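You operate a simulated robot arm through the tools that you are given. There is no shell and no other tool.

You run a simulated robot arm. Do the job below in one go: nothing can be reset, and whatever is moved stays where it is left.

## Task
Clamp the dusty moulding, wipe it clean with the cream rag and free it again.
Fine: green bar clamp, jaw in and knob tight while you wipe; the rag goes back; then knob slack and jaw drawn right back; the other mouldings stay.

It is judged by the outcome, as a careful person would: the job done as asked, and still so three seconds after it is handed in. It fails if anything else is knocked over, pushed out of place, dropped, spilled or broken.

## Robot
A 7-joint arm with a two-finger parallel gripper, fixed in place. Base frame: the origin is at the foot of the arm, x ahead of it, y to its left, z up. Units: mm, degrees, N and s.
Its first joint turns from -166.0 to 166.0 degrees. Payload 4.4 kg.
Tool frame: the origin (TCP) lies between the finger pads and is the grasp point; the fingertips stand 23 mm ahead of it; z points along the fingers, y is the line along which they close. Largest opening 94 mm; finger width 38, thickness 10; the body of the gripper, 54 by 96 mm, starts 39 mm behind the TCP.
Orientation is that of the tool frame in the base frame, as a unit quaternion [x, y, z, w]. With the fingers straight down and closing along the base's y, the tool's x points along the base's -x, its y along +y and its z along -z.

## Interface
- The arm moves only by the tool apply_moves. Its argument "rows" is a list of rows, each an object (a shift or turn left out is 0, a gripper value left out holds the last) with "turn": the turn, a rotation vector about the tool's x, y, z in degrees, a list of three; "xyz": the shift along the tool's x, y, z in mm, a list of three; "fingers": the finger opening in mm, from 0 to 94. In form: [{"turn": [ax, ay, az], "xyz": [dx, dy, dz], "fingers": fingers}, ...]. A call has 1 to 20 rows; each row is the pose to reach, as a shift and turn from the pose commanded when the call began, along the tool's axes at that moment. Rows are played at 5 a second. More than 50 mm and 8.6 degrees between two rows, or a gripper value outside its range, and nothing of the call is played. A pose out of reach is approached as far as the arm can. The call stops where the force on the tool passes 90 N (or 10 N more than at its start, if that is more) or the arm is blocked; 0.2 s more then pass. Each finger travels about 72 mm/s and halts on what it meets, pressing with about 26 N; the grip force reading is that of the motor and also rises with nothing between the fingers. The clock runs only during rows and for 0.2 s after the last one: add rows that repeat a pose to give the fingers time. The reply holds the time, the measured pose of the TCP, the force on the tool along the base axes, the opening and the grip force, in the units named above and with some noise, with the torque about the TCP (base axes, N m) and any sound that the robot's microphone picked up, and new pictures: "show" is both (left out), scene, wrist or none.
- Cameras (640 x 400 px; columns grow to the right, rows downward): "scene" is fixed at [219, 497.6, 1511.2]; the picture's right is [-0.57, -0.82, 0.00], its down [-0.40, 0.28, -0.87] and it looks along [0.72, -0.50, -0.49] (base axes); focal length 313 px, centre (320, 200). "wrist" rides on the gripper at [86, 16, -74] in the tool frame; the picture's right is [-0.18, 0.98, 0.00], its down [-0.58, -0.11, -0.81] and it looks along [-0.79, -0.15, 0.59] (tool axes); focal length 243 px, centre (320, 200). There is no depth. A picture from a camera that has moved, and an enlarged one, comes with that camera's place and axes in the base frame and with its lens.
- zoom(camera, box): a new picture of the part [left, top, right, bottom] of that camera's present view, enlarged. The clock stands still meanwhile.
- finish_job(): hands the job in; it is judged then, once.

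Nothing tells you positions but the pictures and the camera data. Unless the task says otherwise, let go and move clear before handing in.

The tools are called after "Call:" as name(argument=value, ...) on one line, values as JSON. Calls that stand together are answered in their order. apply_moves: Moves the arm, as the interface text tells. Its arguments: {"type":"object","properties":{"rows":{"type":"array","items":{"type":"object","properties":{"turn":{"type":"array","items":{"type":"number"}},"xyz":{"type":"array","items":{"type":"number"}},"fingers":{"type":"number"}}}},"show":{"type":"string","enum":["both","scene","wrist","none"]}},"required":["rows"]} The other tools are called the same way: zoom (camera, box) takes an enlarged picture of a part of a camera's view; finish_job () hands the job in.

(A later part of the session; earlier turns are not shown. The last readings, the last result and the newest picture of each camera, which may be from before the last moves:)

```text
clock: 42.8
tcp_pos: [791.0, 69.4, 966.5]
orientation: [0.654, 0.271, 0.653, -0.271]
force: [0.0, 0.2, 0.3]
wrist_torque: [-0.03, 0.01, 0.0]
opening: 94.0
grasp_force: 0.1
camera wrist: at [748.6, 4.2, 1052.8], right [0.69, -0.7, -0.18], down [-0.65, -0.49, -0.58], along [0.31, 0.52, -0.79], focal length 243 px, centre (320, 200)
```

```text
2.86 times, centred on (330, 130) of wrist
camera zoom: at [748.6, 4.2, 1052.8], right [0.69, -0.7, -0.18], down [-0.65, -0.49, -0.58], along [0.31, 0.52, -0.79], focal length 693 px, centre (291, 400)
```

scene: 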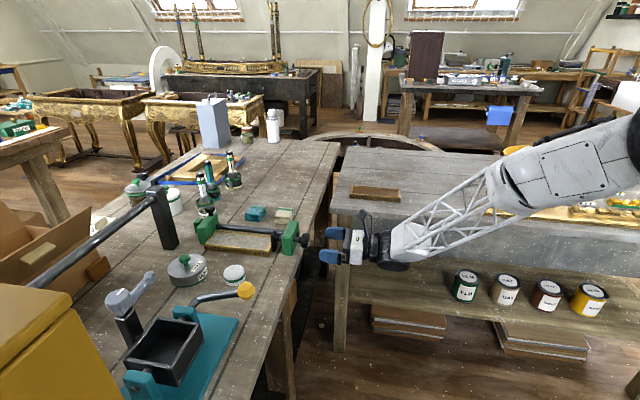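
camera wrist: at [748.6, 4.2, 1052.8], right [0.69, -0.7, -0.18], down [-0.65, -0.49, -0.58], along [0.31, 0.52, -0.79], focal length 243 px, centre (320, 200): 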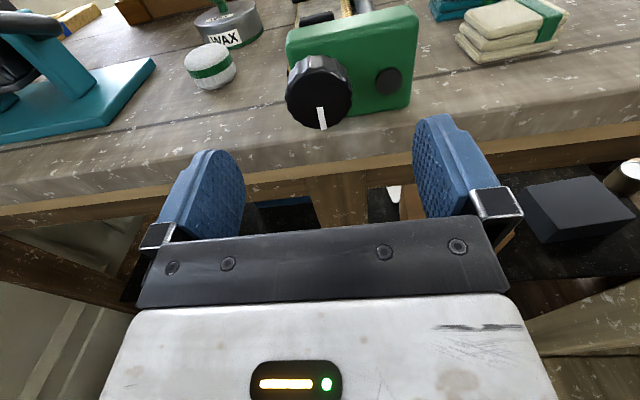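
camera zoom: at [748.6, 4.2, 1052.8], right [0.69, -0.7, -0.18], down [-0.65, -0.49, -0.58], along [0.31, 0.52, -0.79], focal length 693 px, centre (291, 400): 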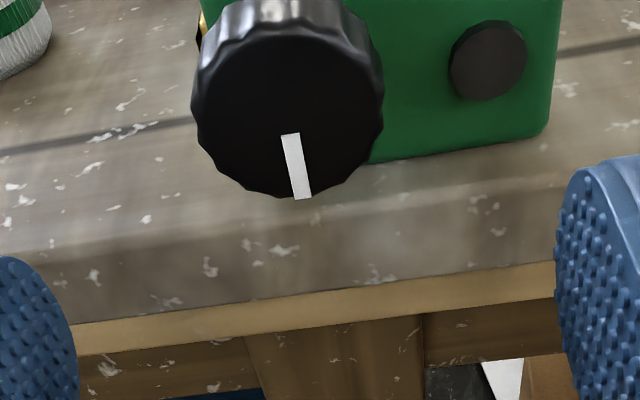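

Now the tool is aligned at 45° with the knob about 67 mm ahead. I'll roll −45° for turning room, advance and grip.

Call:
apply_moves(rows=[{"turn": [0, 0, -8], "fingers": 70}, {"turn": [0, 0, -16], "fingers": 54}, {"turn": [0, 0, -24], "fingers": 54}, {"turn": [0, 0, -32], "fingers": 54}, {"turn": [0, 0, -40], "fingers": 54}, {"turn": [0, 0, -45], "fingers": 54}, {"xyz": [0, 0, 25], "turn": [0, 0, -45], "fingers": 54}, {"xyz": [0, 0, 50], "turn": [0, 0, -45], "fingers": 54}, {"xyz": [0, 0, 66], "turn": [0, 0, -45], "fingers": 54}, {"xyz": [0, 0, 66], "turn": [0, 0, -45], "fingers": 54}])

Call:
zoom(camera="wrist", box=[220, 60, 440, 220])

Call:
zoom(camera="scene", box=[250, 200, 350, 262])

```text
clock: 44.6
tcp_pos: [836.6, 83.4, 1009.2]
orientation: [0.514, 0.501, 0.696, -0.022]
force: [-83.8, -47.6, 20.4]
wrist_torque: [-0.15, 2.48, 2.46]
opening: 57.6
grasp_force: 4.7
out of reach, approached as far as the arm can: row 5, 6, 7, 8, 9
stopped in row 9: the force on the tool passed its limit at 158 N (the readings are from after the stop); the commanded pose is now the measured one
camera wrist: at [753.0, 62.4, 1085.4], right [0.62, -0.57, 0.53], down [-0.34, -0.81, -0.48], along [0.7, 0.12, -0.7], focal length 243 px, centre (320, 200)
```

scene: 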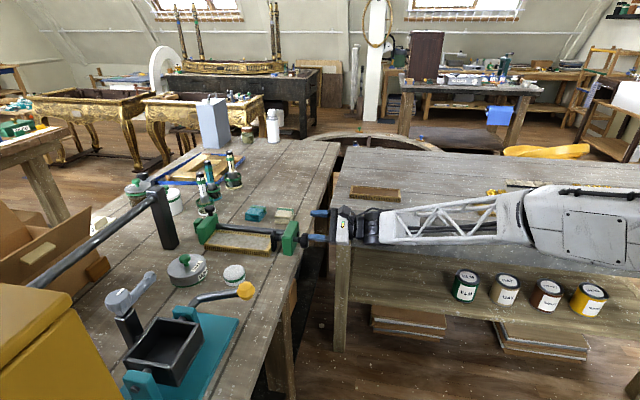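
wrist: 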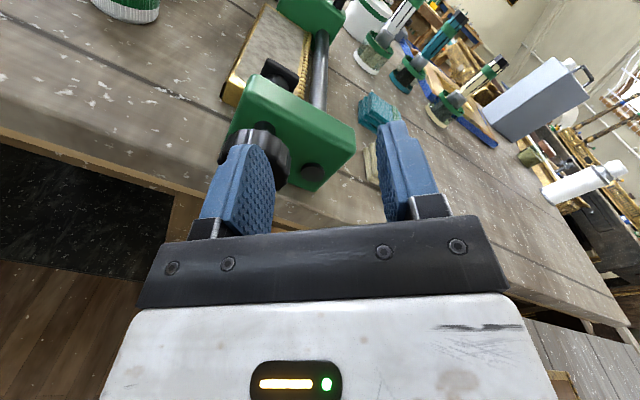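

```text
2.50 times, centred on (330, 140) of wrist
camera zoom: at [753.0, 62.4, 1085.4], right [0.62, -0.57, 0.53], down [-0.34, -0.81, -0.48], along [0.7, 0.12, -0.7], focal length 606 px, centre (295, 350)
```

zoom: 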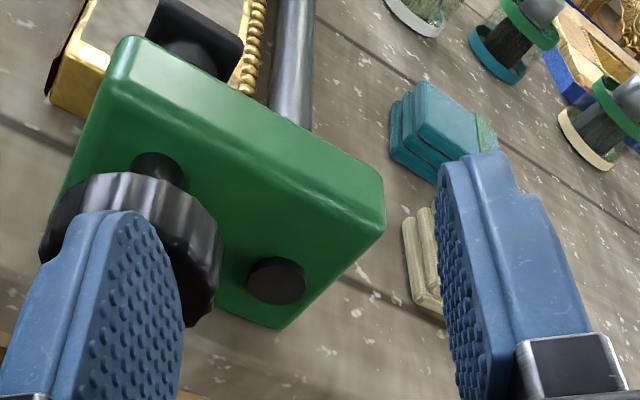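

```text
6.40 times, centred on (300, 231) of scene
camera zoom: at [219.0, 497.6, 1511.2], right [-0.57, -0.82, 0.0], down [-0.4, 0.28, -0.87], along [0.72, -0.5, -0.49], focal length 2003 px, centre (448, 2)
```

zoom: 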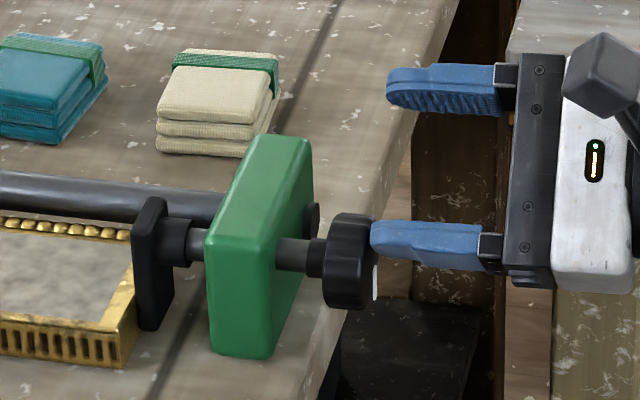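

Roll beyond about −36° was out of reach; the arm strayed and a fingertip bumped the knob, though nothing looks displaced. I'll back straight off.

Call:
apply_moves(rows=[{"xyz": [0, 0, -10]}, {"xyz": [0, 0, -40]}, {"xyz": [0, 0, -70]}, {"xyz": [0, 0, -70]}])

Call:
zoom(camera="scene", box=[190, 195, 330, 282])

```text
clock: 45.6
tcp_pos: [790.9, 35.0, 1009.8]
orientation: [0.513, 0.504, 0.695, -0.023]
force: [0.6, -0.7, -0.2]
wrist_torque: [0.01, -0.04, 0.0]
opening: 53.9
grasp_force: 0.1
camera wrist: at [706.1, 13.9, 1086.9], right [0.63, -0.57, 0.53], down [-0.34, -0.81, -0.47], along [0.7, 0.12, -0.7], focal length 243 px, centre (320, 200)
```

scene: 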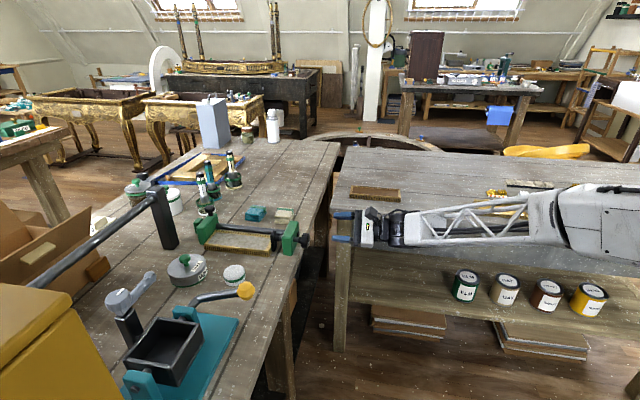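
wrist: 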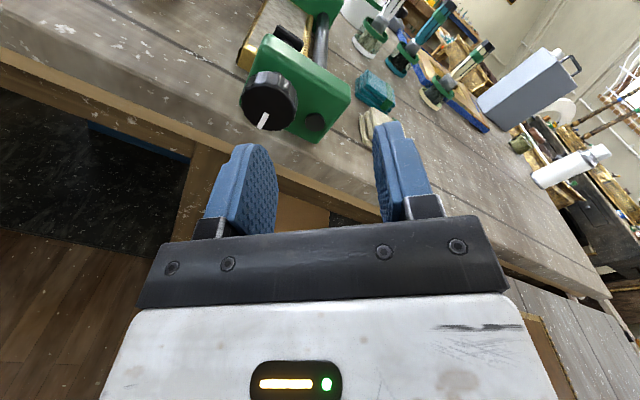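

```text
4.57 times, centred on (260, 238) of scene
camera zoom: at [219.0, 497.6, 1511.2], right [-0.57, -0.82, 0.0], down [-0.4, 0.28, -0.87], along [0.72, -0.5, -0.49], focal length 1431 px, centre (594, 24)
```

zoom: 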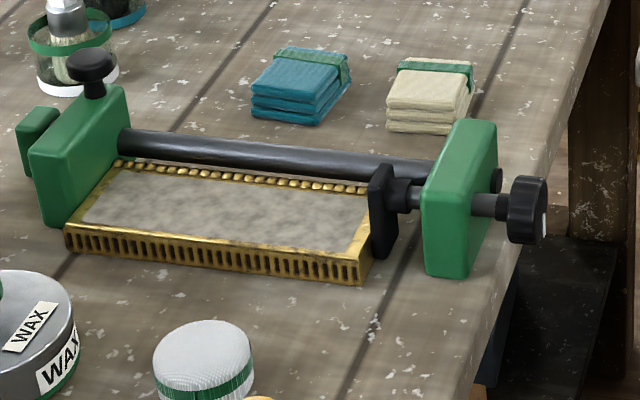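

All is still in place. I'll return to the aligned standoff, this time with only a −24° roll.

Call:
apply_moves(rows=[{"xyz": [0, 0, 0], "turn": [-0.5, 0.4, 5]}, {"xyz": [-5, -15, 0], "turn": [-1, 0.8, 10]}, {"xyz": [-10, -30, 10], "turn": [-1.5, 1.2, 15]}, {"xyz": [-15.2, -46.3, 26.4], "turn": [-1.9, 1.5, 18.6]}, {"xyz": [-15.2, -46.3, 26.4], "turn": [-1.9, 1.5, 18.6]}])

Call:
zoom(camera="wrist", box=[220, 60, 440, 200])

```text
clock: 46.8
tcp_pos: [789.9, 69.0, 965.5]
orientation: [0.579, 0.402, 0.696, -0.134]
force: [0.1, -0.6, -0.8]
wrist_torque: [0.01, 0.02, 0.01]
opening: 53.7
grasp_force: 0.0
camera wrist: at [722.7, 28.7, 1051.6], right [0.69, -0.68, 0.23], down [-0.46, -0.67, -0.58], along [0.55, 0.3, -0.78], focal length 243 px, centre (320, 200)
```

scene: 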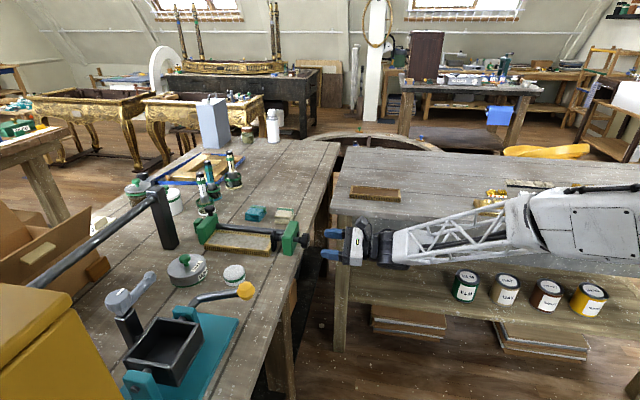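
wrist: 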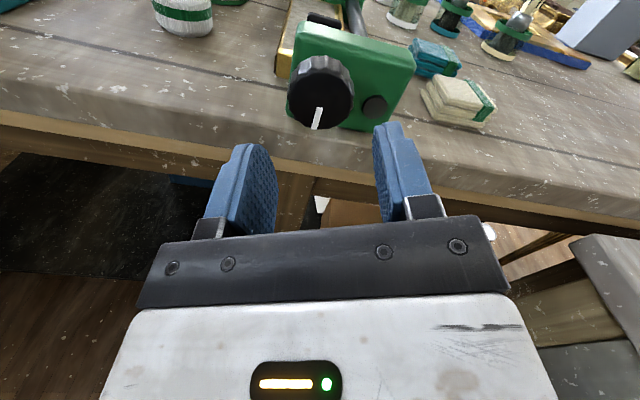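

```text
2.86 times, centred on (330, 130) of wrist
camera zoom: at [722.7, 28.7, 1051.6], right [0.69, -0.68, 0.23], down [-0.46, -0.67, -0.58], along [0.55, 0.3, -0.78], focal length 693 px, centre (291, 400)
```

zoom: 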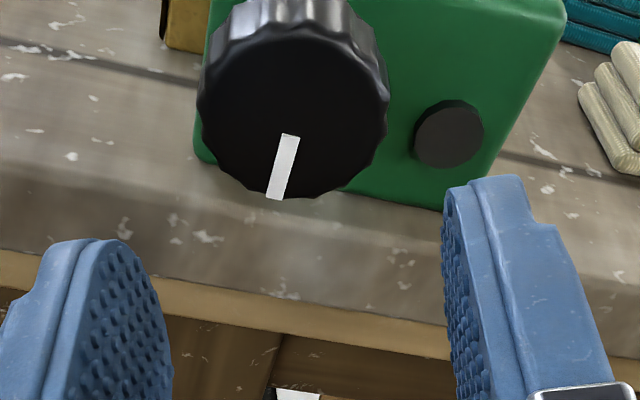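

Aligned again. I'll advance and grip the knob.

Call:
apply_moves(rows=[{"xyz": [0, 0.5, 25]}, {"xyz": [0, 0.5, 50]}, {"xyz": [0, 0.5, 67]}, {"xyz": [0, 0.5, 67], "fingers": 30}, {"xyz": [0, 0.5, 67], "fingers": 30}, {"xyz": [0, 0.5, 67], "fingers": 30}], show="none")

Call:
zoom(camera="wrist", box=[220, 60, 440, 220])

Call:
zoom(camera="scene", box=[250, 200, 350, 262])

```text
clock: 48.2
tcp_pos: [837.4, 117.3, 967.0]
orientation: [0.579, 0.403, 0.696, -0.134]
force: [5.2, -6.4, -1.9]
wrist_torque: [-0.05, 0.05, -0.45]
opening: 41.2
grasp_force: 44.9
```

```text
2.50 times, centred on (330, 140) of wrist
camera zoom: at [770.1, 76.2, 1052.2], right [0.69, -0.68, 0.23], down [-0.47, -0.67, -0.58], along [0.55, 0.29, -0.78], focal length 606 px, centre (295, 350)
```

zoom: 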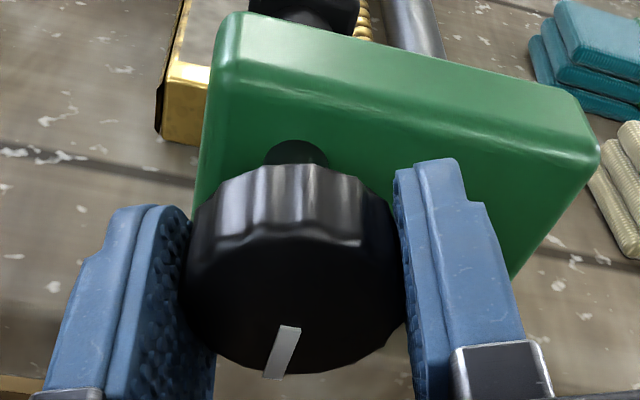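

```text
6.40 times, centred on (300, 231) of scene
camera zoom: at [219.0, 497.6, 1511.2], right [-0.57, -0.82, 0.0], down [-0.4, 0.28, -0.87], along [0.72, -0.5, -0.49], focal length 2003 px, centre (448, 2)
```

zoom: 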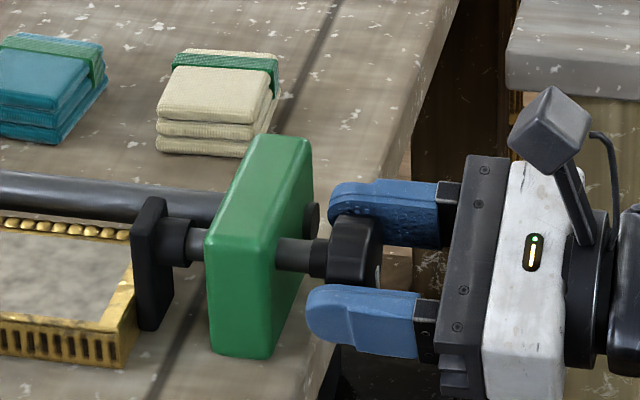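

Well centred, with only about 8 N sideways. Turning clockwise 40°.

Call:
apply_moves(rows=[{"turn": [0, 0, 8]}, {"turn": [0, 0, 16]}, {"turn": [0, 0, 24]}, {"turn": [0, 0, 32]}, {"turn": [0, 0, 40]}, {"turn": [0, 0, 40]}], show="none")

Call:
zoom(camera="wrist", box=[220, 60, 440, 220])

Call:
zoom(camera="scene", box=[250, 200, 350, 262])

```text
clock: 49.6
tcp_pos: [837.5, 116.9, 967.1]
orientation: [0.682, 0.179, 0.61, -0.362]
force: [25.0, 13.1, 0.1]
wrist_torque: [-0.28, 0.24, -0.28]
opening: 41.2
grasp_force: 45.0
```

```text
2.50 times, centred on (330, 140) of wrist
camera zoom: at [812.7, 35.0, 1045.3], right [0.64, -0.62, -0.45], down [-0.75, -0.39, -0.53], along [0.16, 0.68, -0.72], focal length 606 px, centre (295, 350)
```

zoom: 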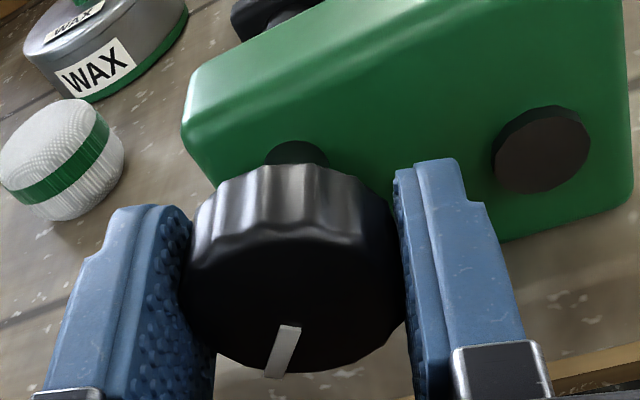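

```text
6.40 times, centred on (300, 231) of scene
camera zoom: at [219.0, 497.6, 1511.2], right [-0.57, -0.82, 0.0], down [-0.4, 0.28, -0.87], along [0.72, -0.5, -0.49], focal length 2003 px, centre (448, 2)
```

zoom: 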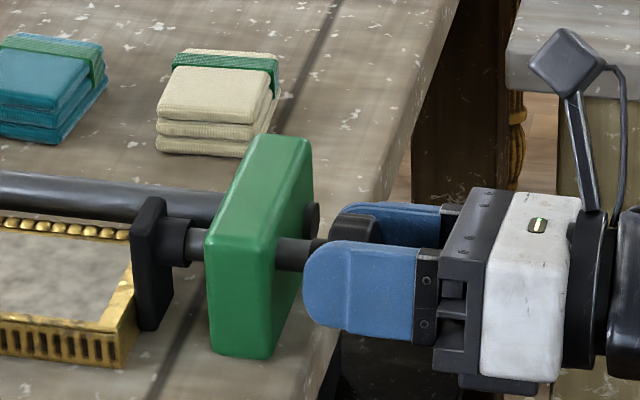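

The knob is turning without slip (now at +40°), and it pulls the gripper gently inward as a screw would. Continuing 48° with a small feed.

Call:
apply_moves(rows=[{"xyz": [0, 0, 1], "turn": [0, 0, 8]}, {"xyz": [0, 0, 1], "turn": [0, 0, 16]}, {"xyz": [0, 0, 1], "turn": [0, 0, 24]}, {"xyz": [0, 0, 1.2], "turn": [0, 0, 32]}, {"xyz": [0, 0, 1.4], "turn": [0, 0, 40]}, {"xyz": [0, 0, 1.5], "turn": [0, 0, 48]}, {"xyz": [0, 0, 1.5], "turn": [0, 0, 48]}], show="none")

Call:
zoom(camera="wrist", box=[220, 60, 440, 220])

Call:
zoom(camera="scene", box=[250, 200, 350, 262])

```text
clock: 51.2
tcp_pos: [837.3, 118.2, 969.1]
orientation: [0.695, -0.113, 0.408, -0.581]
force: [-2.9, 30.2, 16.1]
wrist_torque: [-0.34, 0.24, 0.4]
opening: 41.0
grasp_force: 45.3
```

```text
2.50 times, centred on (330, 140) of wrist
camera zoom: at [845.9, 4.7, 990.3], right [0.19, -0.18, -0.96], down [-0.97, -0.18, -0.16], along [-0.14, 0.97, -0.21], focal length 606 px, centre (295, 350)
```

zoom: 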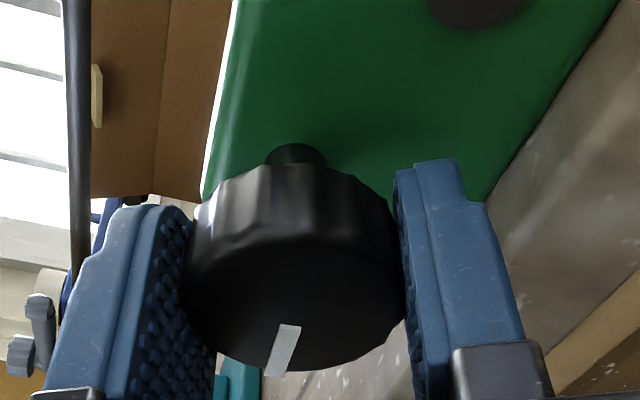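

```text
6.40 times, centred on (300, 231) of scene
camera zoom: at [219.0, 497.6, 1511.2], right [-0.57, -0.82, 0.0], down [-0.4, 0.28, -0.87], along [0.72, -0.5, -0.49], focal length 2003 px, centre (448, 2)
```

zoom: 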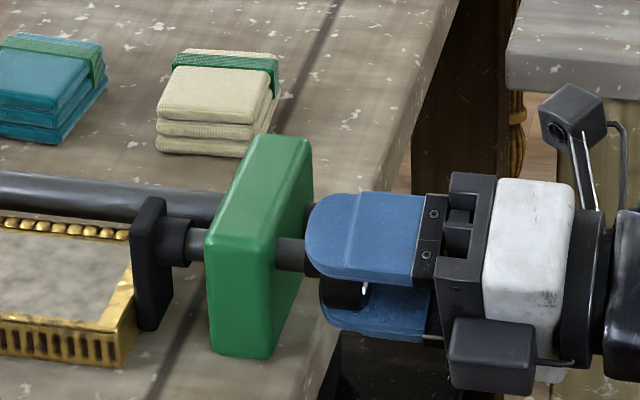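

Now at +88° and still turning freely. Continuing with a slight recentring.

Call:
apply_moves(rows=[{"xyz": [0.4, -0.4, 0.5], "turn": [0, 0, 8]}, {"xyz": [0.4, -0.4, 0.5], "turn": [0, 0, 16]}, {"xyz": [0.4, -0.4, 0.7], "turn": [0, 0, 24]}, {"xyz": [0.4, -0.4, 0.8], "turn": [0, 0, 32]}, {"xyz": [0.4, -0.4, 0.9], "turn": [0, 0, 40]}, {"xyz": [0.4, -0.4, 1], "turn": [0, 0, 48]}, {"xyz": [0.4, -0.4, 1], "turn": [0, 0, 48]}], show="none")

Call:
zoom(camera="wrist", box=[220, 60, 440, 220])

Call:
zoom(camera="scene", box=[250, 200, 350, 262])

```text
clock: 52.8
tcp_pos: [838.9, 117.5, 968.2]
orientation: [-0.589, 0.387, -0.139, 0.696]
force: [8.1, 0.1, 8.1]
wrist_torque: [-0.02, 0.01, -0.08]
opening: 40.4
grasp_force: 45.0
```

```text
2.50 times, centred on (330, 140) of wrist
camera zoom: at [839.3, 11.9, 919.7], right [-0.38, 0.38, -0.84], down [-0.92, -0.23, 0.32], along [-0.07, 0.9, 0.44], focal length 606 px, centre (295, 350)
```

zoom: 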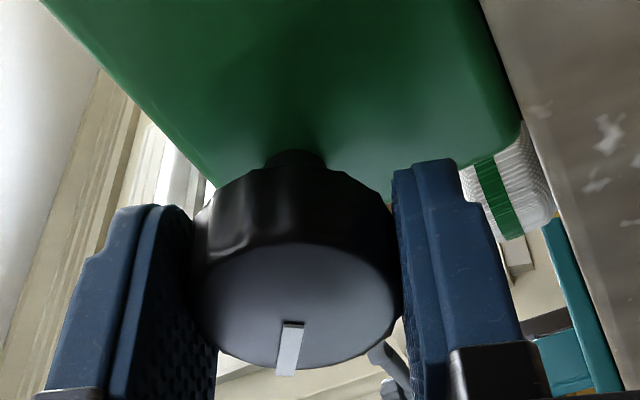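

```text
6.40 times, centred on (300, 231) of scene
camera zoom: at [219.0, 497.6, 1511.2], right [-0.57, -0.82, 0.0], down [-0.4, 0.28, -0.87], along [0.72, -0.5, -0.49], focal length 2003 px, centre (448, 2)
```

zoom: 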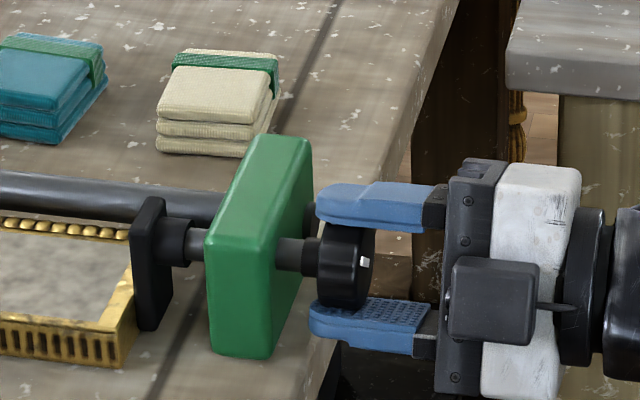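

At +136° commanded, the mark has slipped several degrees relative to the fingers, which suggests the knob has come up tight. I'll turn a bit more to confirm.

Call:
apply_moves(rows=[{"xyz": [0, 0, 0.3], "turn": [0, 0, 8]}, {"xyz": [0, 0, 0.3], "turn": [0, 0, 16]}, {"xyz": [0, 0, 0.3], "turn": [0, 0, 22]}, {"xyz": [0, 0, 0.3], "turn": [0, 0, 22]}], show="none")

Call:
zoom(camera="wrist", box=[220, 60, 440, 220])

Call:
zoom(camera="scene", box=[250, 200, 350, 262])

```text
clock: 53.8
tcp_pos: [839.3, 119.0, 966.4]
orientation: [-0.504, 0.493, -0.003, 0.71]
force: [13.7, -3.5, 9.6]
wrist_torque: [-0.02, -0.02, -0.14]
opening: 40.3
grasp_force: 45.3
```

```text
2.50 times, centred on (330, 140) of wrist
camera zoom: at [823.0, 28.9, 895.5], right [-0.58, 0.57, -0.58], down [-0.81, -0.34, 0.48], along [0.08, 0.75, 0.66], focal length 606 px, centre (295, 350)
```

zoom: 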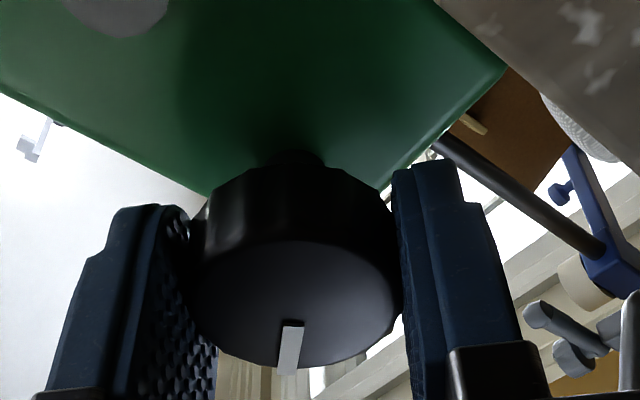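

```text
6.40 times, centred on (300, 231) of scene
camera zoom: at [219.0, 497.6, 1511.2], right [-0.57, -0.82, 0.0], down [-0.4, 0.28, -0.87], along [0.72, -0.5, -0.49], focal length 2003 px, centre (448, 2)
```

zoom: 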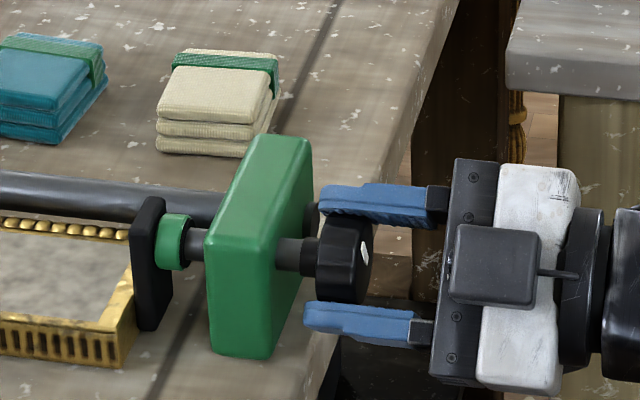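

The collar on the pad has turned green, so the clamp reads as tight. I'll go a few degrees further for margin, then release.

Call:
apply_moves(rows=[{"xyz": [0, 0, 0.2], "turn": [0, 0, 7]}, {"xyz": [0, 0, 0.2], "turn": [0, 0, 14]}, {"xyz": [0, 0, 0.2], "turn": [0, 0, 14]}], show="none")

Call:
zoom(camera="wrist", box=[220, 60, 440, 220])

```text
clock: 54.6
tcp_pos: [838.9, 119.3, 968.2]
orientation: [-0.441, 0.55, 0.085, 0.704]
force: [11.7, -0.4, 8.2]
wrist_torque: [0.27, -0.32, 0.01]
opening: 40.1
grasp_force: 44.9
```

```text
2.50 times, centred on (330, 140) of wrist
camera zoom: at [809.9, 42.5, 885.4], right [-0.66, 0.65, -0.36], down [-0.72, -0.43, 0.55], along [0.2, 0.62, 0.75], focal length 606 px, centre (295, 350)
```

zoom: 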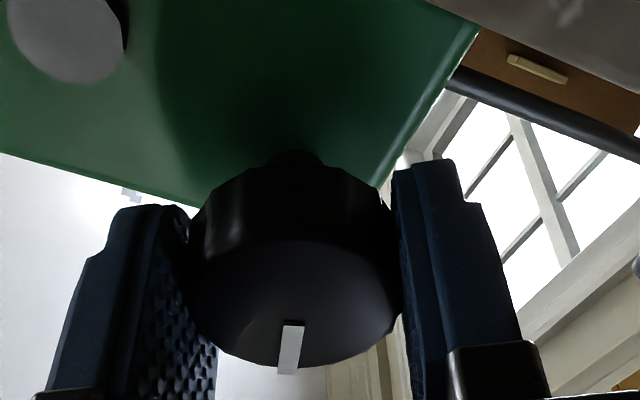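

Tight. I'll open, back off 70 mm, then unroll to bring the camera back on top.

Call:
apply_moves(rows=[{"fingers": 50}, {"fingers": 56}, {"xyz": [0, 0, -35], "fingers": 56}, {"xyz": [0, 0, -75], "fingers": 56}, {"xyz": [0, 0, -75], "turn": [0, 0, -8]}, {"xyz": [0, 0, -75], "turn": [0, 0, -16]}, {"xyz": [0, 0, -75], "turn": [0, 0, -24]}, {"xyz": [0, 0, -75], "turn": [0, 0, -32]}, {"xyz": [0, 0, -75], "turn": [0, 0, -40]}, {"xyz": [0, 0, -75], "turn": [0, 0, -48]}, {"xyz": [0, 0, -75], "turn": [0, 0, -56]}, {"xyz": [0, 0, -75], "turn": [0, 0, -64]}, {"xyz": [0, 0, -75], "turn": [0, 0, -72]}, {"xyz": [0, 0, -75], "turn": [0, 0, -74]}], show="none")

Call:
apply_moves(rows=[{"turn": [0, 0, -8]}, {"turn": [0, 0, -16]}, {"turn": [0, 0, -24]}, {"turn": [0, 0, -32]}, {"turn": [0, 0, -40]}, {"turn": [0, 0, -48]}, {"turn": [0, 0, -56]}, {"turn": [0, 0, -64]}, {"turn": [0, 0, -72]}, {"turn": [0, 0, -74]}, {"turn": [0, 0, -74]}])

Call:
zoom(camera="scene", box=[190, 195, 330, 282])

```text
clock: 57.6
tcp_pos: [786.6, 65.0, 967.6]
orientation: [0.683, -0.172, 0.358, -0.613]
force: [0.4, 0.1, 0.2]
wrist_torque: [0.04, 0.0, -0.02]
opening: 56.3
grasp_force: 0.0
```

```text
clock: 60.0
tcp_pos: [787.0, 66.2, 965.4]
orientation: [0.651, 0.273, 0.653, -0.274]
force: [-0.1, 0.3, 1.4]
wrist_torque: [-0.01, 0.03, 0.03]
opening: 55.9
grasp_force: 0.1
camera wrist: at [745.4, -0.6, 1052.8], right [0.7, -0.69, -0.18], down [-0.64, -0.5, -0.59], along [0.31, 0.53, -0.79], focal length 243 px, centre (320, 200)
```

scene: 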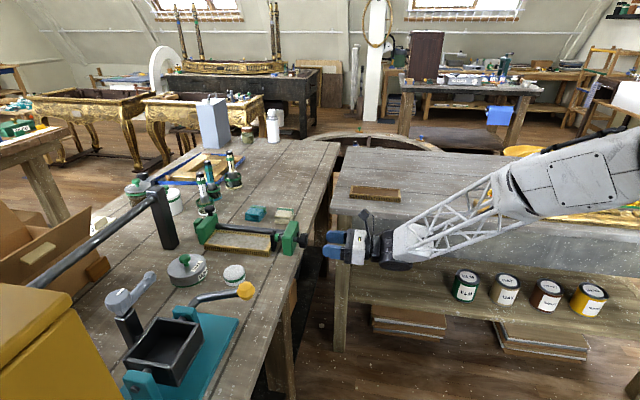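
wrist: 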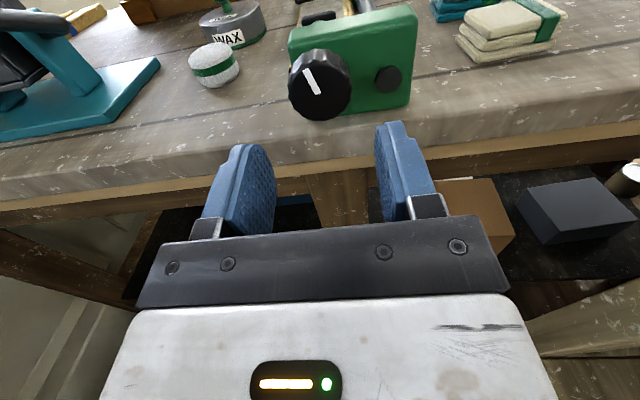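

```text
4.57 times, centred on (260, 238) of scene
camera zoom: at [219.0, 497.6, 1511.2], right [-0.57, -0.82, 0.0], down [-0.4, 0.28, -0.87], along [0.72, -0.5, -0.49], focal length 1431 px, centre (594, 24)
```

zoom: 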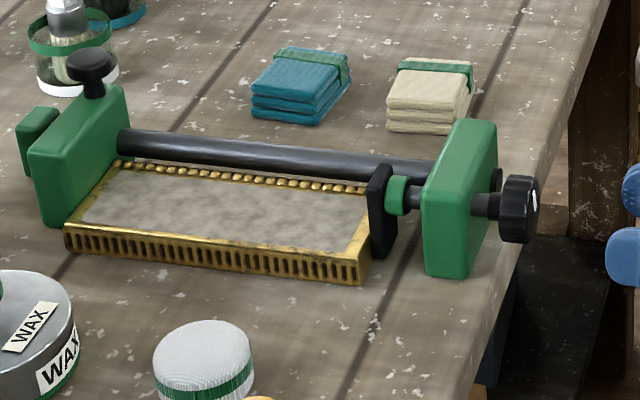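

The clamp is tight: the collar stays green and the mark is near 11:30. Next is the cream rag. I'll rise, pitch the tool to 75° down and move above it.

Call:
apply_moves(rows=[{"xyz": [50, 0, 0]}, {"xyz": [100, 0, 0]}, {"xyz": [140, 10, 10], "turn": [0, -7.5, 0]}, {"xyz": [150, 28, 30], "turn": [0, -15, 0]}, {"xyz": [150, 46, 50], "turn": [0, -22.5, 0]}, {"xyz": [150, 64, 70], "turn": [0, -30, 0]}, {"xyz": [150, 82, 90], "turn": [0, -37.5, 0]}, {"xyz": [150, 100, 110], "turn": [0, -45, 0]}, {"xyz": [150, 118, 130], "turn": [0, -52.5, 0]}, {"xyz": [150, 136, 150], "turn": [0, -60, 0]}, {"xyz": [150, 154, 170], "turn": [0, -67.5, 0]}, {"xyz": [150, 165, 180], "turn": [0, -75, 0], "fingers": 94}, {"xyz": [150, 165, 180], "turn": [0, -75, 0], "fingers": 94}])

Call:
zoom(camera="wrist", box=[220, 80, 420, 230])

```text
clock: 62.8
tcp_pos: [1022.9, 77.7, 1118.3]
orientation: [0.909, 0.382, 0.152, -0.064]
force: [-1.7, 0.4, 1.5]
wrist_torque: [-0.05, 0.01, 0.0]
opening: 94.0
grasp_force: 0.0
out of reach, approached as far as the arm can: row 12, 13
camera wrist: at [1074.0, 107.0, 1217.1], right [0.58, -0.81, -0.06], down [-0.65, -0.5, 0.57], along [-0.5, -0.29, -0.82], focal length 243 px, centre (320, 200)
```

scene: 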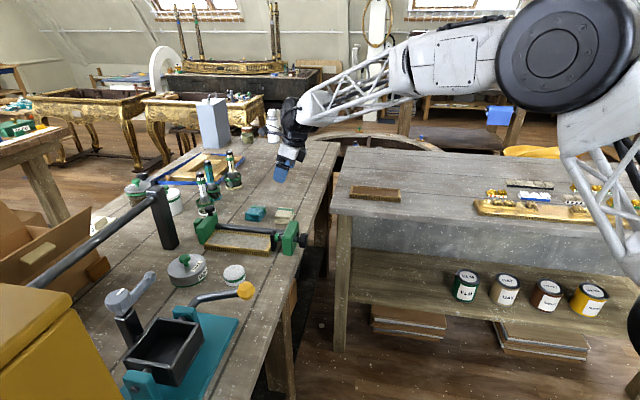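
wrist: 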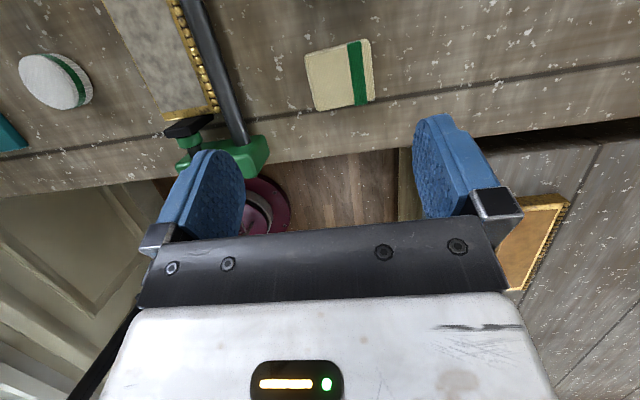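

```text
2.67 times, centred on (320, 155) of wrist
camera zoom: at [1074.0, 107.0, 1217.1], right [0.58, -0.81, -0.06], down [-0.65, -0.5, 0.57], along [-0.5, -0.29, -0.82], focal length 647 px, centre (320, 320)
```

zoom: 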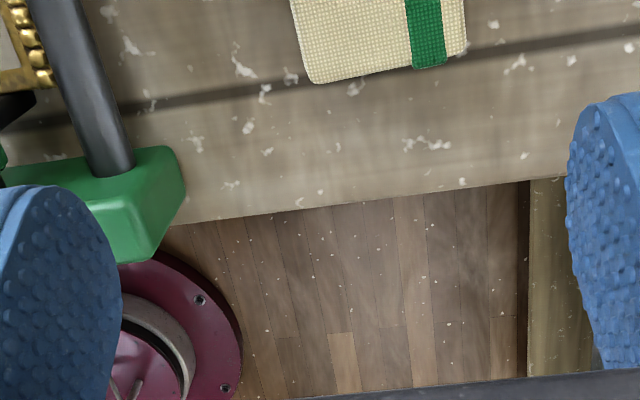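

Pitch stopped near 71°, which is fine. From this overhead view the rag is centred at about (1044, 79), ~60 mm across (along p) by 53 mm, aligned to 45°. I'll descend to just above it.

Call:
apply_moves(rows=[{"xyz": [-7, 3.5, 28.7]}, {"xyz": [-14, 7, 57.5]}, {"xyz": [-21, 10.5, 86]}, {"xyz": [-28.2, 14.1, 114.9]}, {"xyz": [-28.2, 14.1, 114.9]}])

Call:
zoom(camera="wrist", box=[200, 0, 440, 180])

Call:
zoom(camera="scene", box=[240, 170, 340, 232])

```text
clock: 64.0
tcp_pos: [1041.3, 74.1, 1000.7]
orientation: [0.909, 0.381, 0.153, -0.065]
force: [0.6, -0.1, -1.2]
wrist_torque: [0.0, -0.01, 0.01]
opening: 93.8
grasp_force: 0.1
camera wrist: at [1091.5, 104.0, 1099.3], right [0.58, -0.81, -0.06], down [-0.65, -0.5, 0.57], along [-0.5, -0.29, -0.82], focal length 243 px, centre (320, 200)
```

scene: 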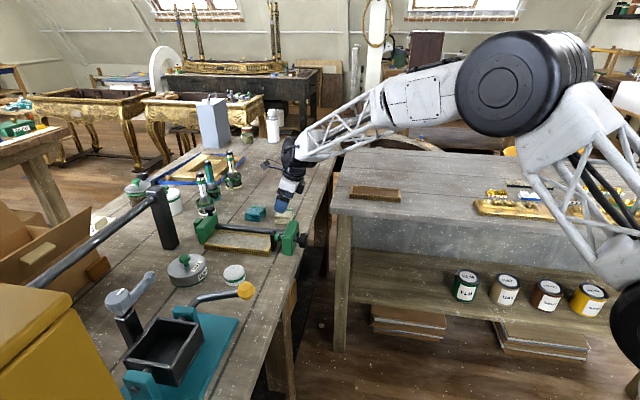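
wrist: 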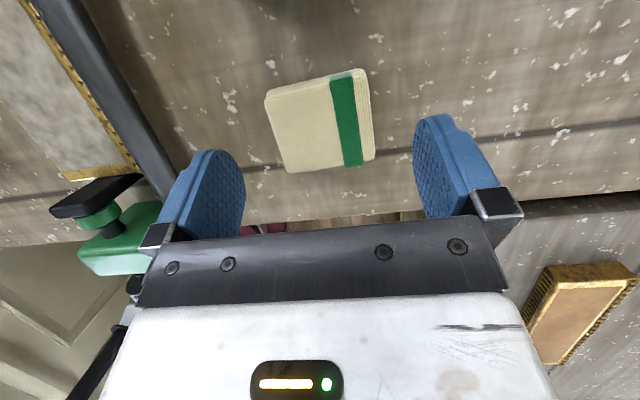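

```text
2.22 times, centred on (320, 90) of wrist
camera zoom: at [1091.5, 104.0, 1099.3], right [0.58, -0.81, -0.06], down [-0.65, -0.5, 0.57], along [-0.5, -0.29, -0.82], focal length 539 px, centre (320, 444)
```

zoom: 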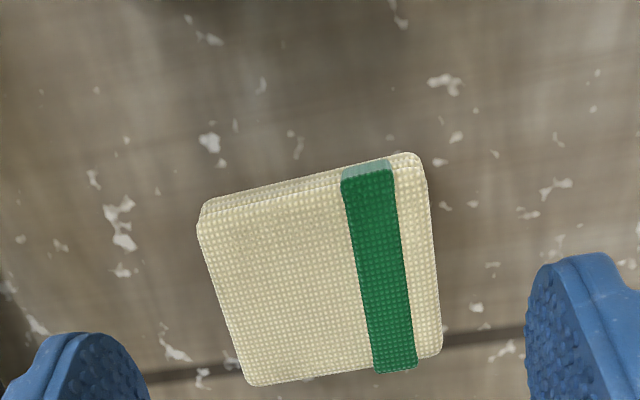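

```text
6.40 times, centred on (290, 201) of scene
camera zoom: at [219.0, 497.6, 1511.2], right [-0.57, -0.82, 0.0], down [-0.4, 0.28, -0.87], along [0.72, -0.5, -0.49], focal length 2003 px, centre (512, 194)
```

zoom: 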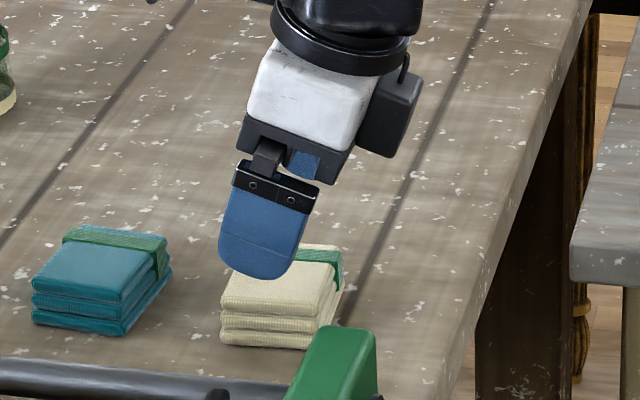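

Both views agree: the rag is at (1045, 80), its top at z≈942, azimuth about 47.5°. I'll yaw 2.5°, descend to z≈950 (fingertips about 10 mm above the bench), and close on it.

Call:
apply_moves(rows=[{"xyz": [-4, -0.4, 15], "turn": [0.4, 0, -1.2]}, {"xyz": [-9, -0.8, 32], "turn": [0.81, 0, -2.36]}, {"xyz": [-14.4, -1.2, 48.6], "turn": [0.81, 0, -2.36]}, {"xyz": [-14.4, -1.2, 48.6], "turn": [0.81, 0, -2.36]}])

Call:
zoom(camera="wrist", box=[200, 40, 440, 220])

Call:
zoom(camera="scene", box=[240, 180, 340, 242])

```text
clock: 65.0
tcp_pos: [1042.3, 77.7, 949.1]
orientation: [0.901, 0.4, 0.151, -0.068]
force: [-0.7, -0.5, -0.3]
wrist_torque: [0.0, 0.0, 0.03]
opening: 94.2
grasp_force: 0.1
camera wrist: at [1090.3, 108.9, 1048.3], right [0.61, -0.79, -0.06], down [-0.62, -0.53, 0.57], along [-0.48, -0.31, -0.82], focal length 243 px, centre (320, 200)
```

scene: 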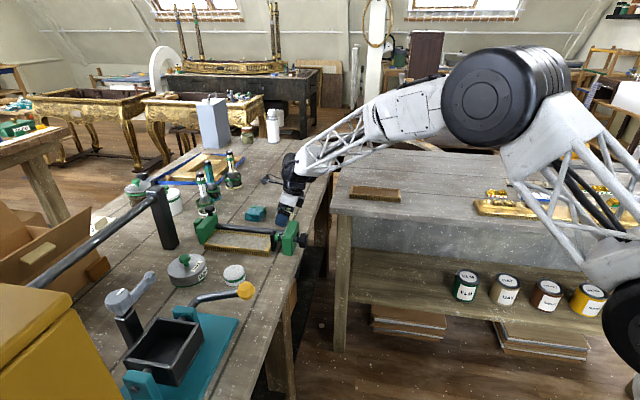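
wrist: 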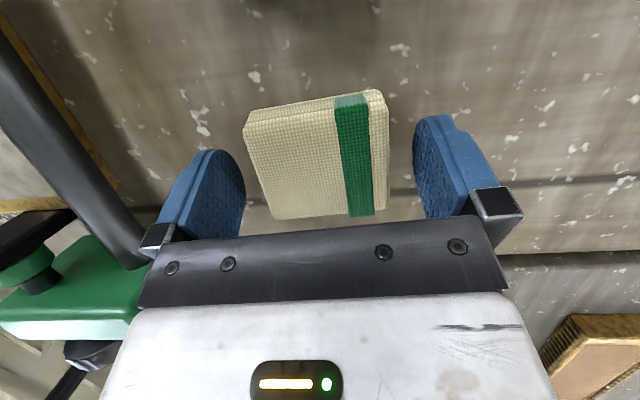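

```text
2.22 times, centred on (320, 130) of wrist
camera zoom: at [1090.3, 108.9, 1048.3], right [0.61, -0.79, -0.06], down [-0.62, -0.53, 0.57], along [-0.48, -0.31, -0.82], focal length 539 px, centre (320, 356)
```

zoom: 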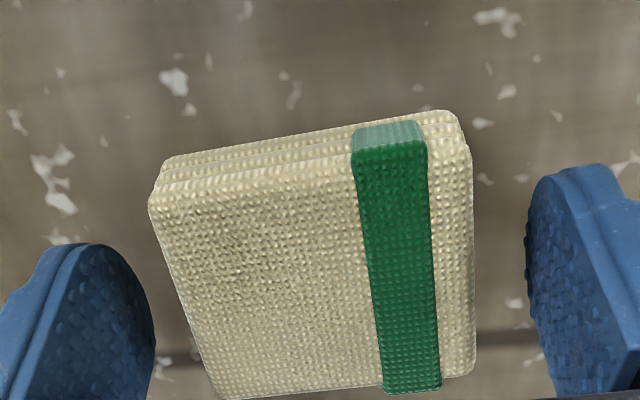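

```text
6.40 times, centred on (290, 211) of scene
camera zoom: at [219.0, 497.6, 1511.2], right [-0.57, -0.82, 0.0], down [-0.4, 0.28, -0.87], along [0.72, -0.5, -0.49], focal length 2003 px, centre (512, 130)
```

zoom: 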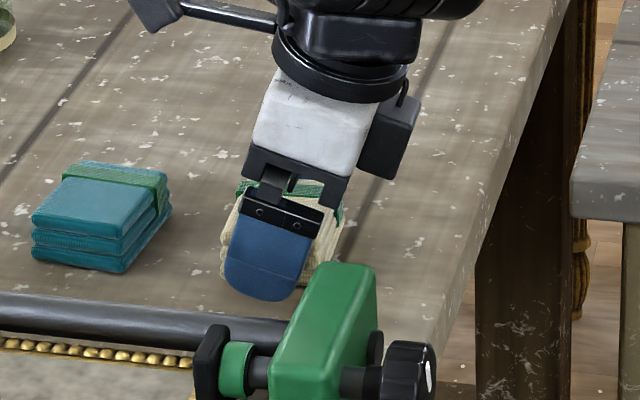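

The rag is between the fingers, so I'll close gently on it.

Call:
apply_moves(rows=[{"xyz": [0, 1.5, 0], "fingers": 75}, {"xyz": [0, 1.5, 0], "fingers": 60}, {"xyz": [0, 1.5, 0], "fingers": 50}, {"xyz": [0, 1.5, 0], "fingers": 44}, {"xyz": [0, 1.5, 0], "fingers": 44}])

Call:
zoom(camera="wrist", box=[200, 40, 440, 220])

Call:
zoom(camera="scene", box=[240, 180, 340, 242])

```text
clock: 66.2
tcp_pos: [1042.2, 75.3, 950.0]
orientation: [0.901, 0.402, 0.152, -0.068]
force: [0.1, 0.5, 0.6]
wrist_torque: [0.02, 0.02, -0.02]
opening: 66.9
grasp_force: 26.2
camera wrist: at [1091.5, 107.9, 1048.1], right [0.61, -0.79, -0.06], down [-0.62, -0.53, 0.57], along [-0.48, -0.31, -0.82], focal length 243 px, centre (320, 200)
```

scene: 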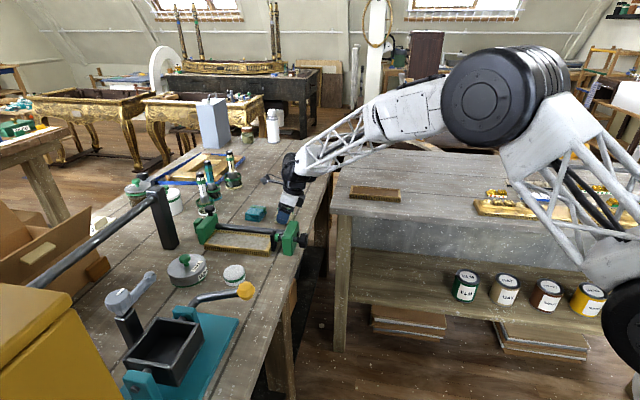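
wrist: 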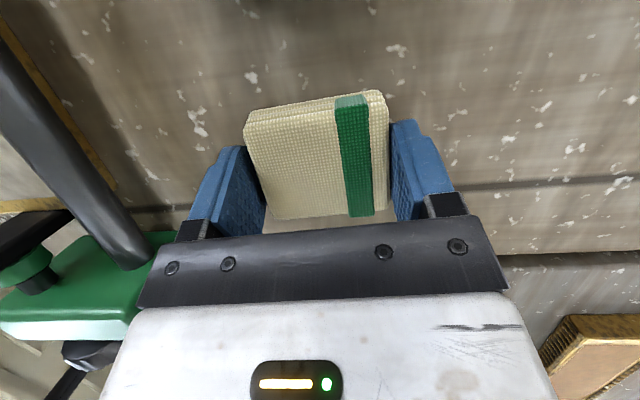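

```text
2.22 times, centred on (320, 130) of wrist
camera zoom: at [1091.5, 107.9, 1048.1], right [0.61, -0.79, -0.06], down [-0.62, -0.53, 0.57], along [-0.48, -0.31, -0.82], focal length 539 px, centre (320, 356)
```

zoom: 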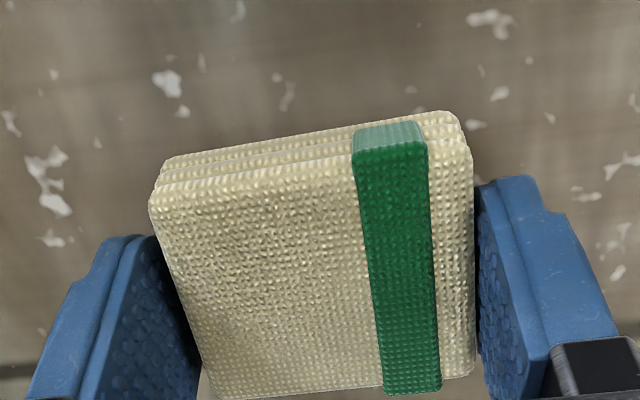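

```text
6.40 times, centred on (290, 211) of scene
camera zoom: at [219.0, 497.6, 1511.2], right [-0.57, -0.82, 0.0], down [-0.4, 0.28, -0.87], along [0.72, -0.5, -0.49], focal length 2003 px, centre (512, 130)
```

zoom: 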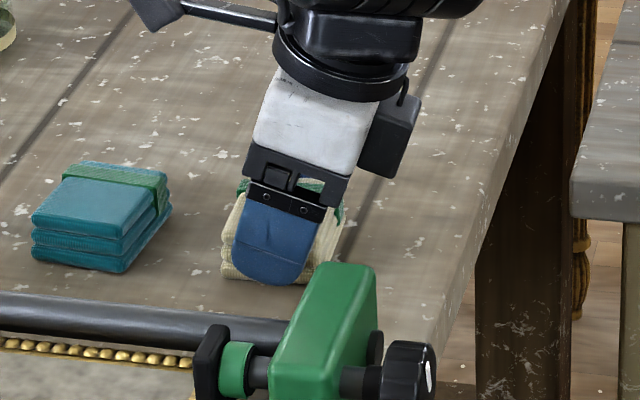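

Held at 67 mm wide. I'll lift it and check the grip.

Call:
apply_moves(rows=[{"xyz": [8, 0, -23]}, {"xyz": [20, 0, -58]}, {"xyz": [36.1, 0, -104.1]}, {"xyz": [36.1, 0, -104.1]}])

Call:
zoom(camera="scene", box=[240, 160, 340, 222])

```text
clock: 67.2
tcp_pos: [1042.9, 77.7, 1060.9]
orientation: [0.901, 0.401, 0.152, -0.068]
force: [0.8, 0.2, 0.7]
wrist_torque: [0.01, 0.04, 0.0]
opening: 66.7
grasp_force: 26.1
camera wrist: at [1092.1, 108.6, 1159.3], right [0.61, -0.79, -0.06], down [-0.62, -0.53, 0.57], along [-0.48, -0.31, -0.82], focal length 243 px, centre (320, 200)
```

scene: 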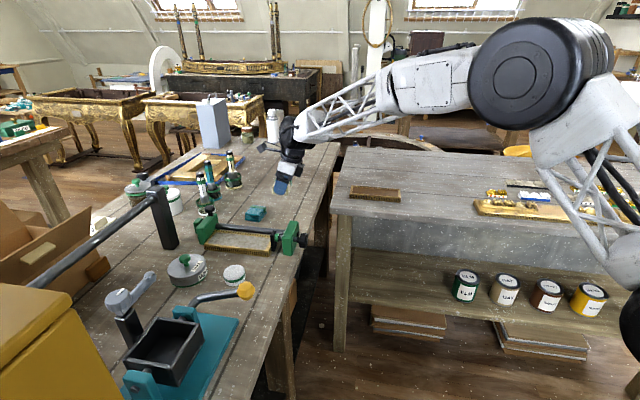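
wrist: 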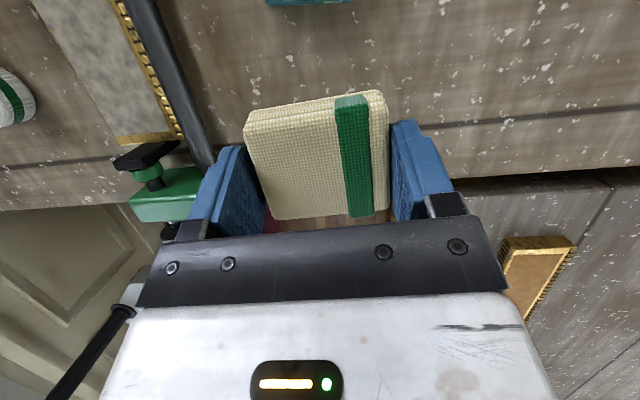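

```text
6.40 times, centred on (290, 191) of scene
camera zoom: at [219.0, 497.6, 1511.2], right [-0.57, -0.82, 0.0], down [-0.4, 0.28, -0.87], along [0.72, -0.5, -0.49], focal length 2003 px, centre (512, 258)
```

zoom: 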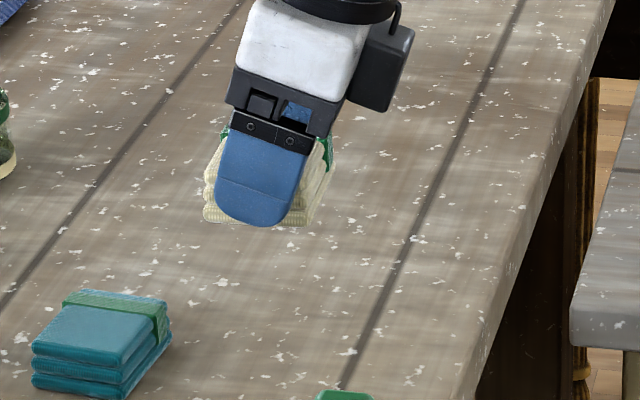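

The rag is firmly held, its bottom about 4–5 mm below the fingertips. I'll carry it over to above the moulding's centre.

Call:
apply_moves(rows=[{"xyz": [15.5, -35.7, 5.4], "turn": [-0.2, 0, 0.55]}, {"xyz": [31, -71.5, 10.8], "turn": [-0.4, 0, 1.1]}, {"xyz": [46.5, -107.2, 16.1], "turn": [-0.6, 0, 1.65]}, {"xyz": [62, -143, 21.5], "turn": [-0.8, 0, 2.2]}, {"xyz": [77.5, -178.7, 26.9], "turn": [-0.95, 0, 2.75]}, {"xyz": [77.5, -178.7, 26.9], "turn": [-0.95, 0, 2.75]}])

Call:
zoom(camera="scene", box=[180, 180, 320, 267])

Call:
zoom(camera="wrist", box=[200, 20, 440, 200])

```text
clock: 68.6
tcp_pos: [957.4, 229.7, 1036.1]
orientation: [0.909, 0.381, 0.154, -0.067]
force: [-0.5, -0.5, 0.1]
wrist_torque: [0.01, 0.01, 0.0]
opening: 66.9
grasp_force: 26.1
out of reach, approached as far as the arm can: row 4, 5, 6
camera wrist: at [1009.5, 258.7, 1133.5], right [0.58, -0.81, -0.07], down [-0.65, -0.51, 0.57], along [-0.49, -0.29, -0.82], focal length 243 px, centre (320, 200)
```

scene: 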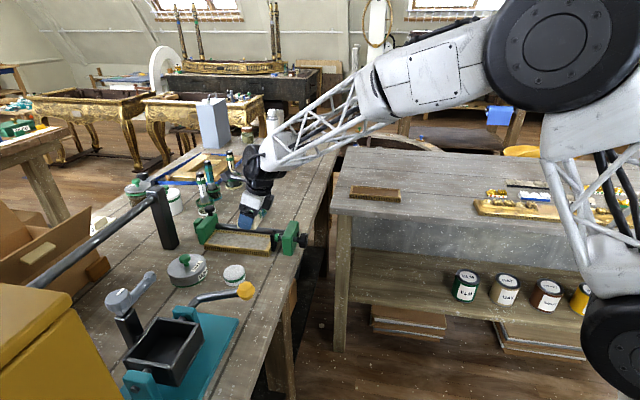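
wrist: 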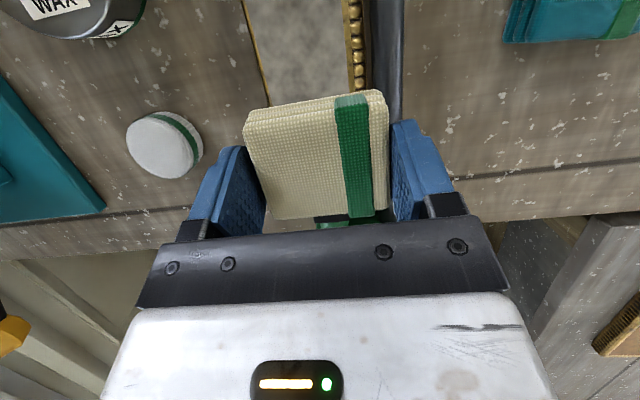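

```text
4.57 times, centred on (250, 224) of scene
camera zoom: at [219.0, 497.6, 1511.2], right [-0.57, -0.82, 0.0], down [-0.4, 0.28, -0.87], along [0.72, -0.5, -0.49], focal length 1431 px, centre (640, 93)
```

zoom: 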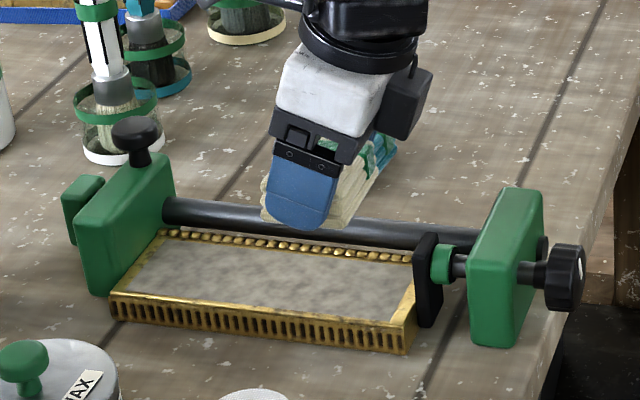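

```text
2.22 times, centred on (320, 110) of wrist
camera zoom: at [1009.5, 258.7, 1133.5], right [0.58, -0.81, -0.07], down [-0.65, -0.51, 0.57], along [-0.49, -0.29, -0.82], focal length 539 px, centre (320, 400)
```

zoom: 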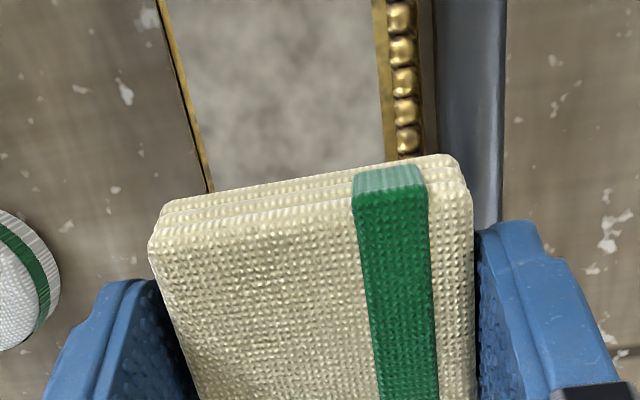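

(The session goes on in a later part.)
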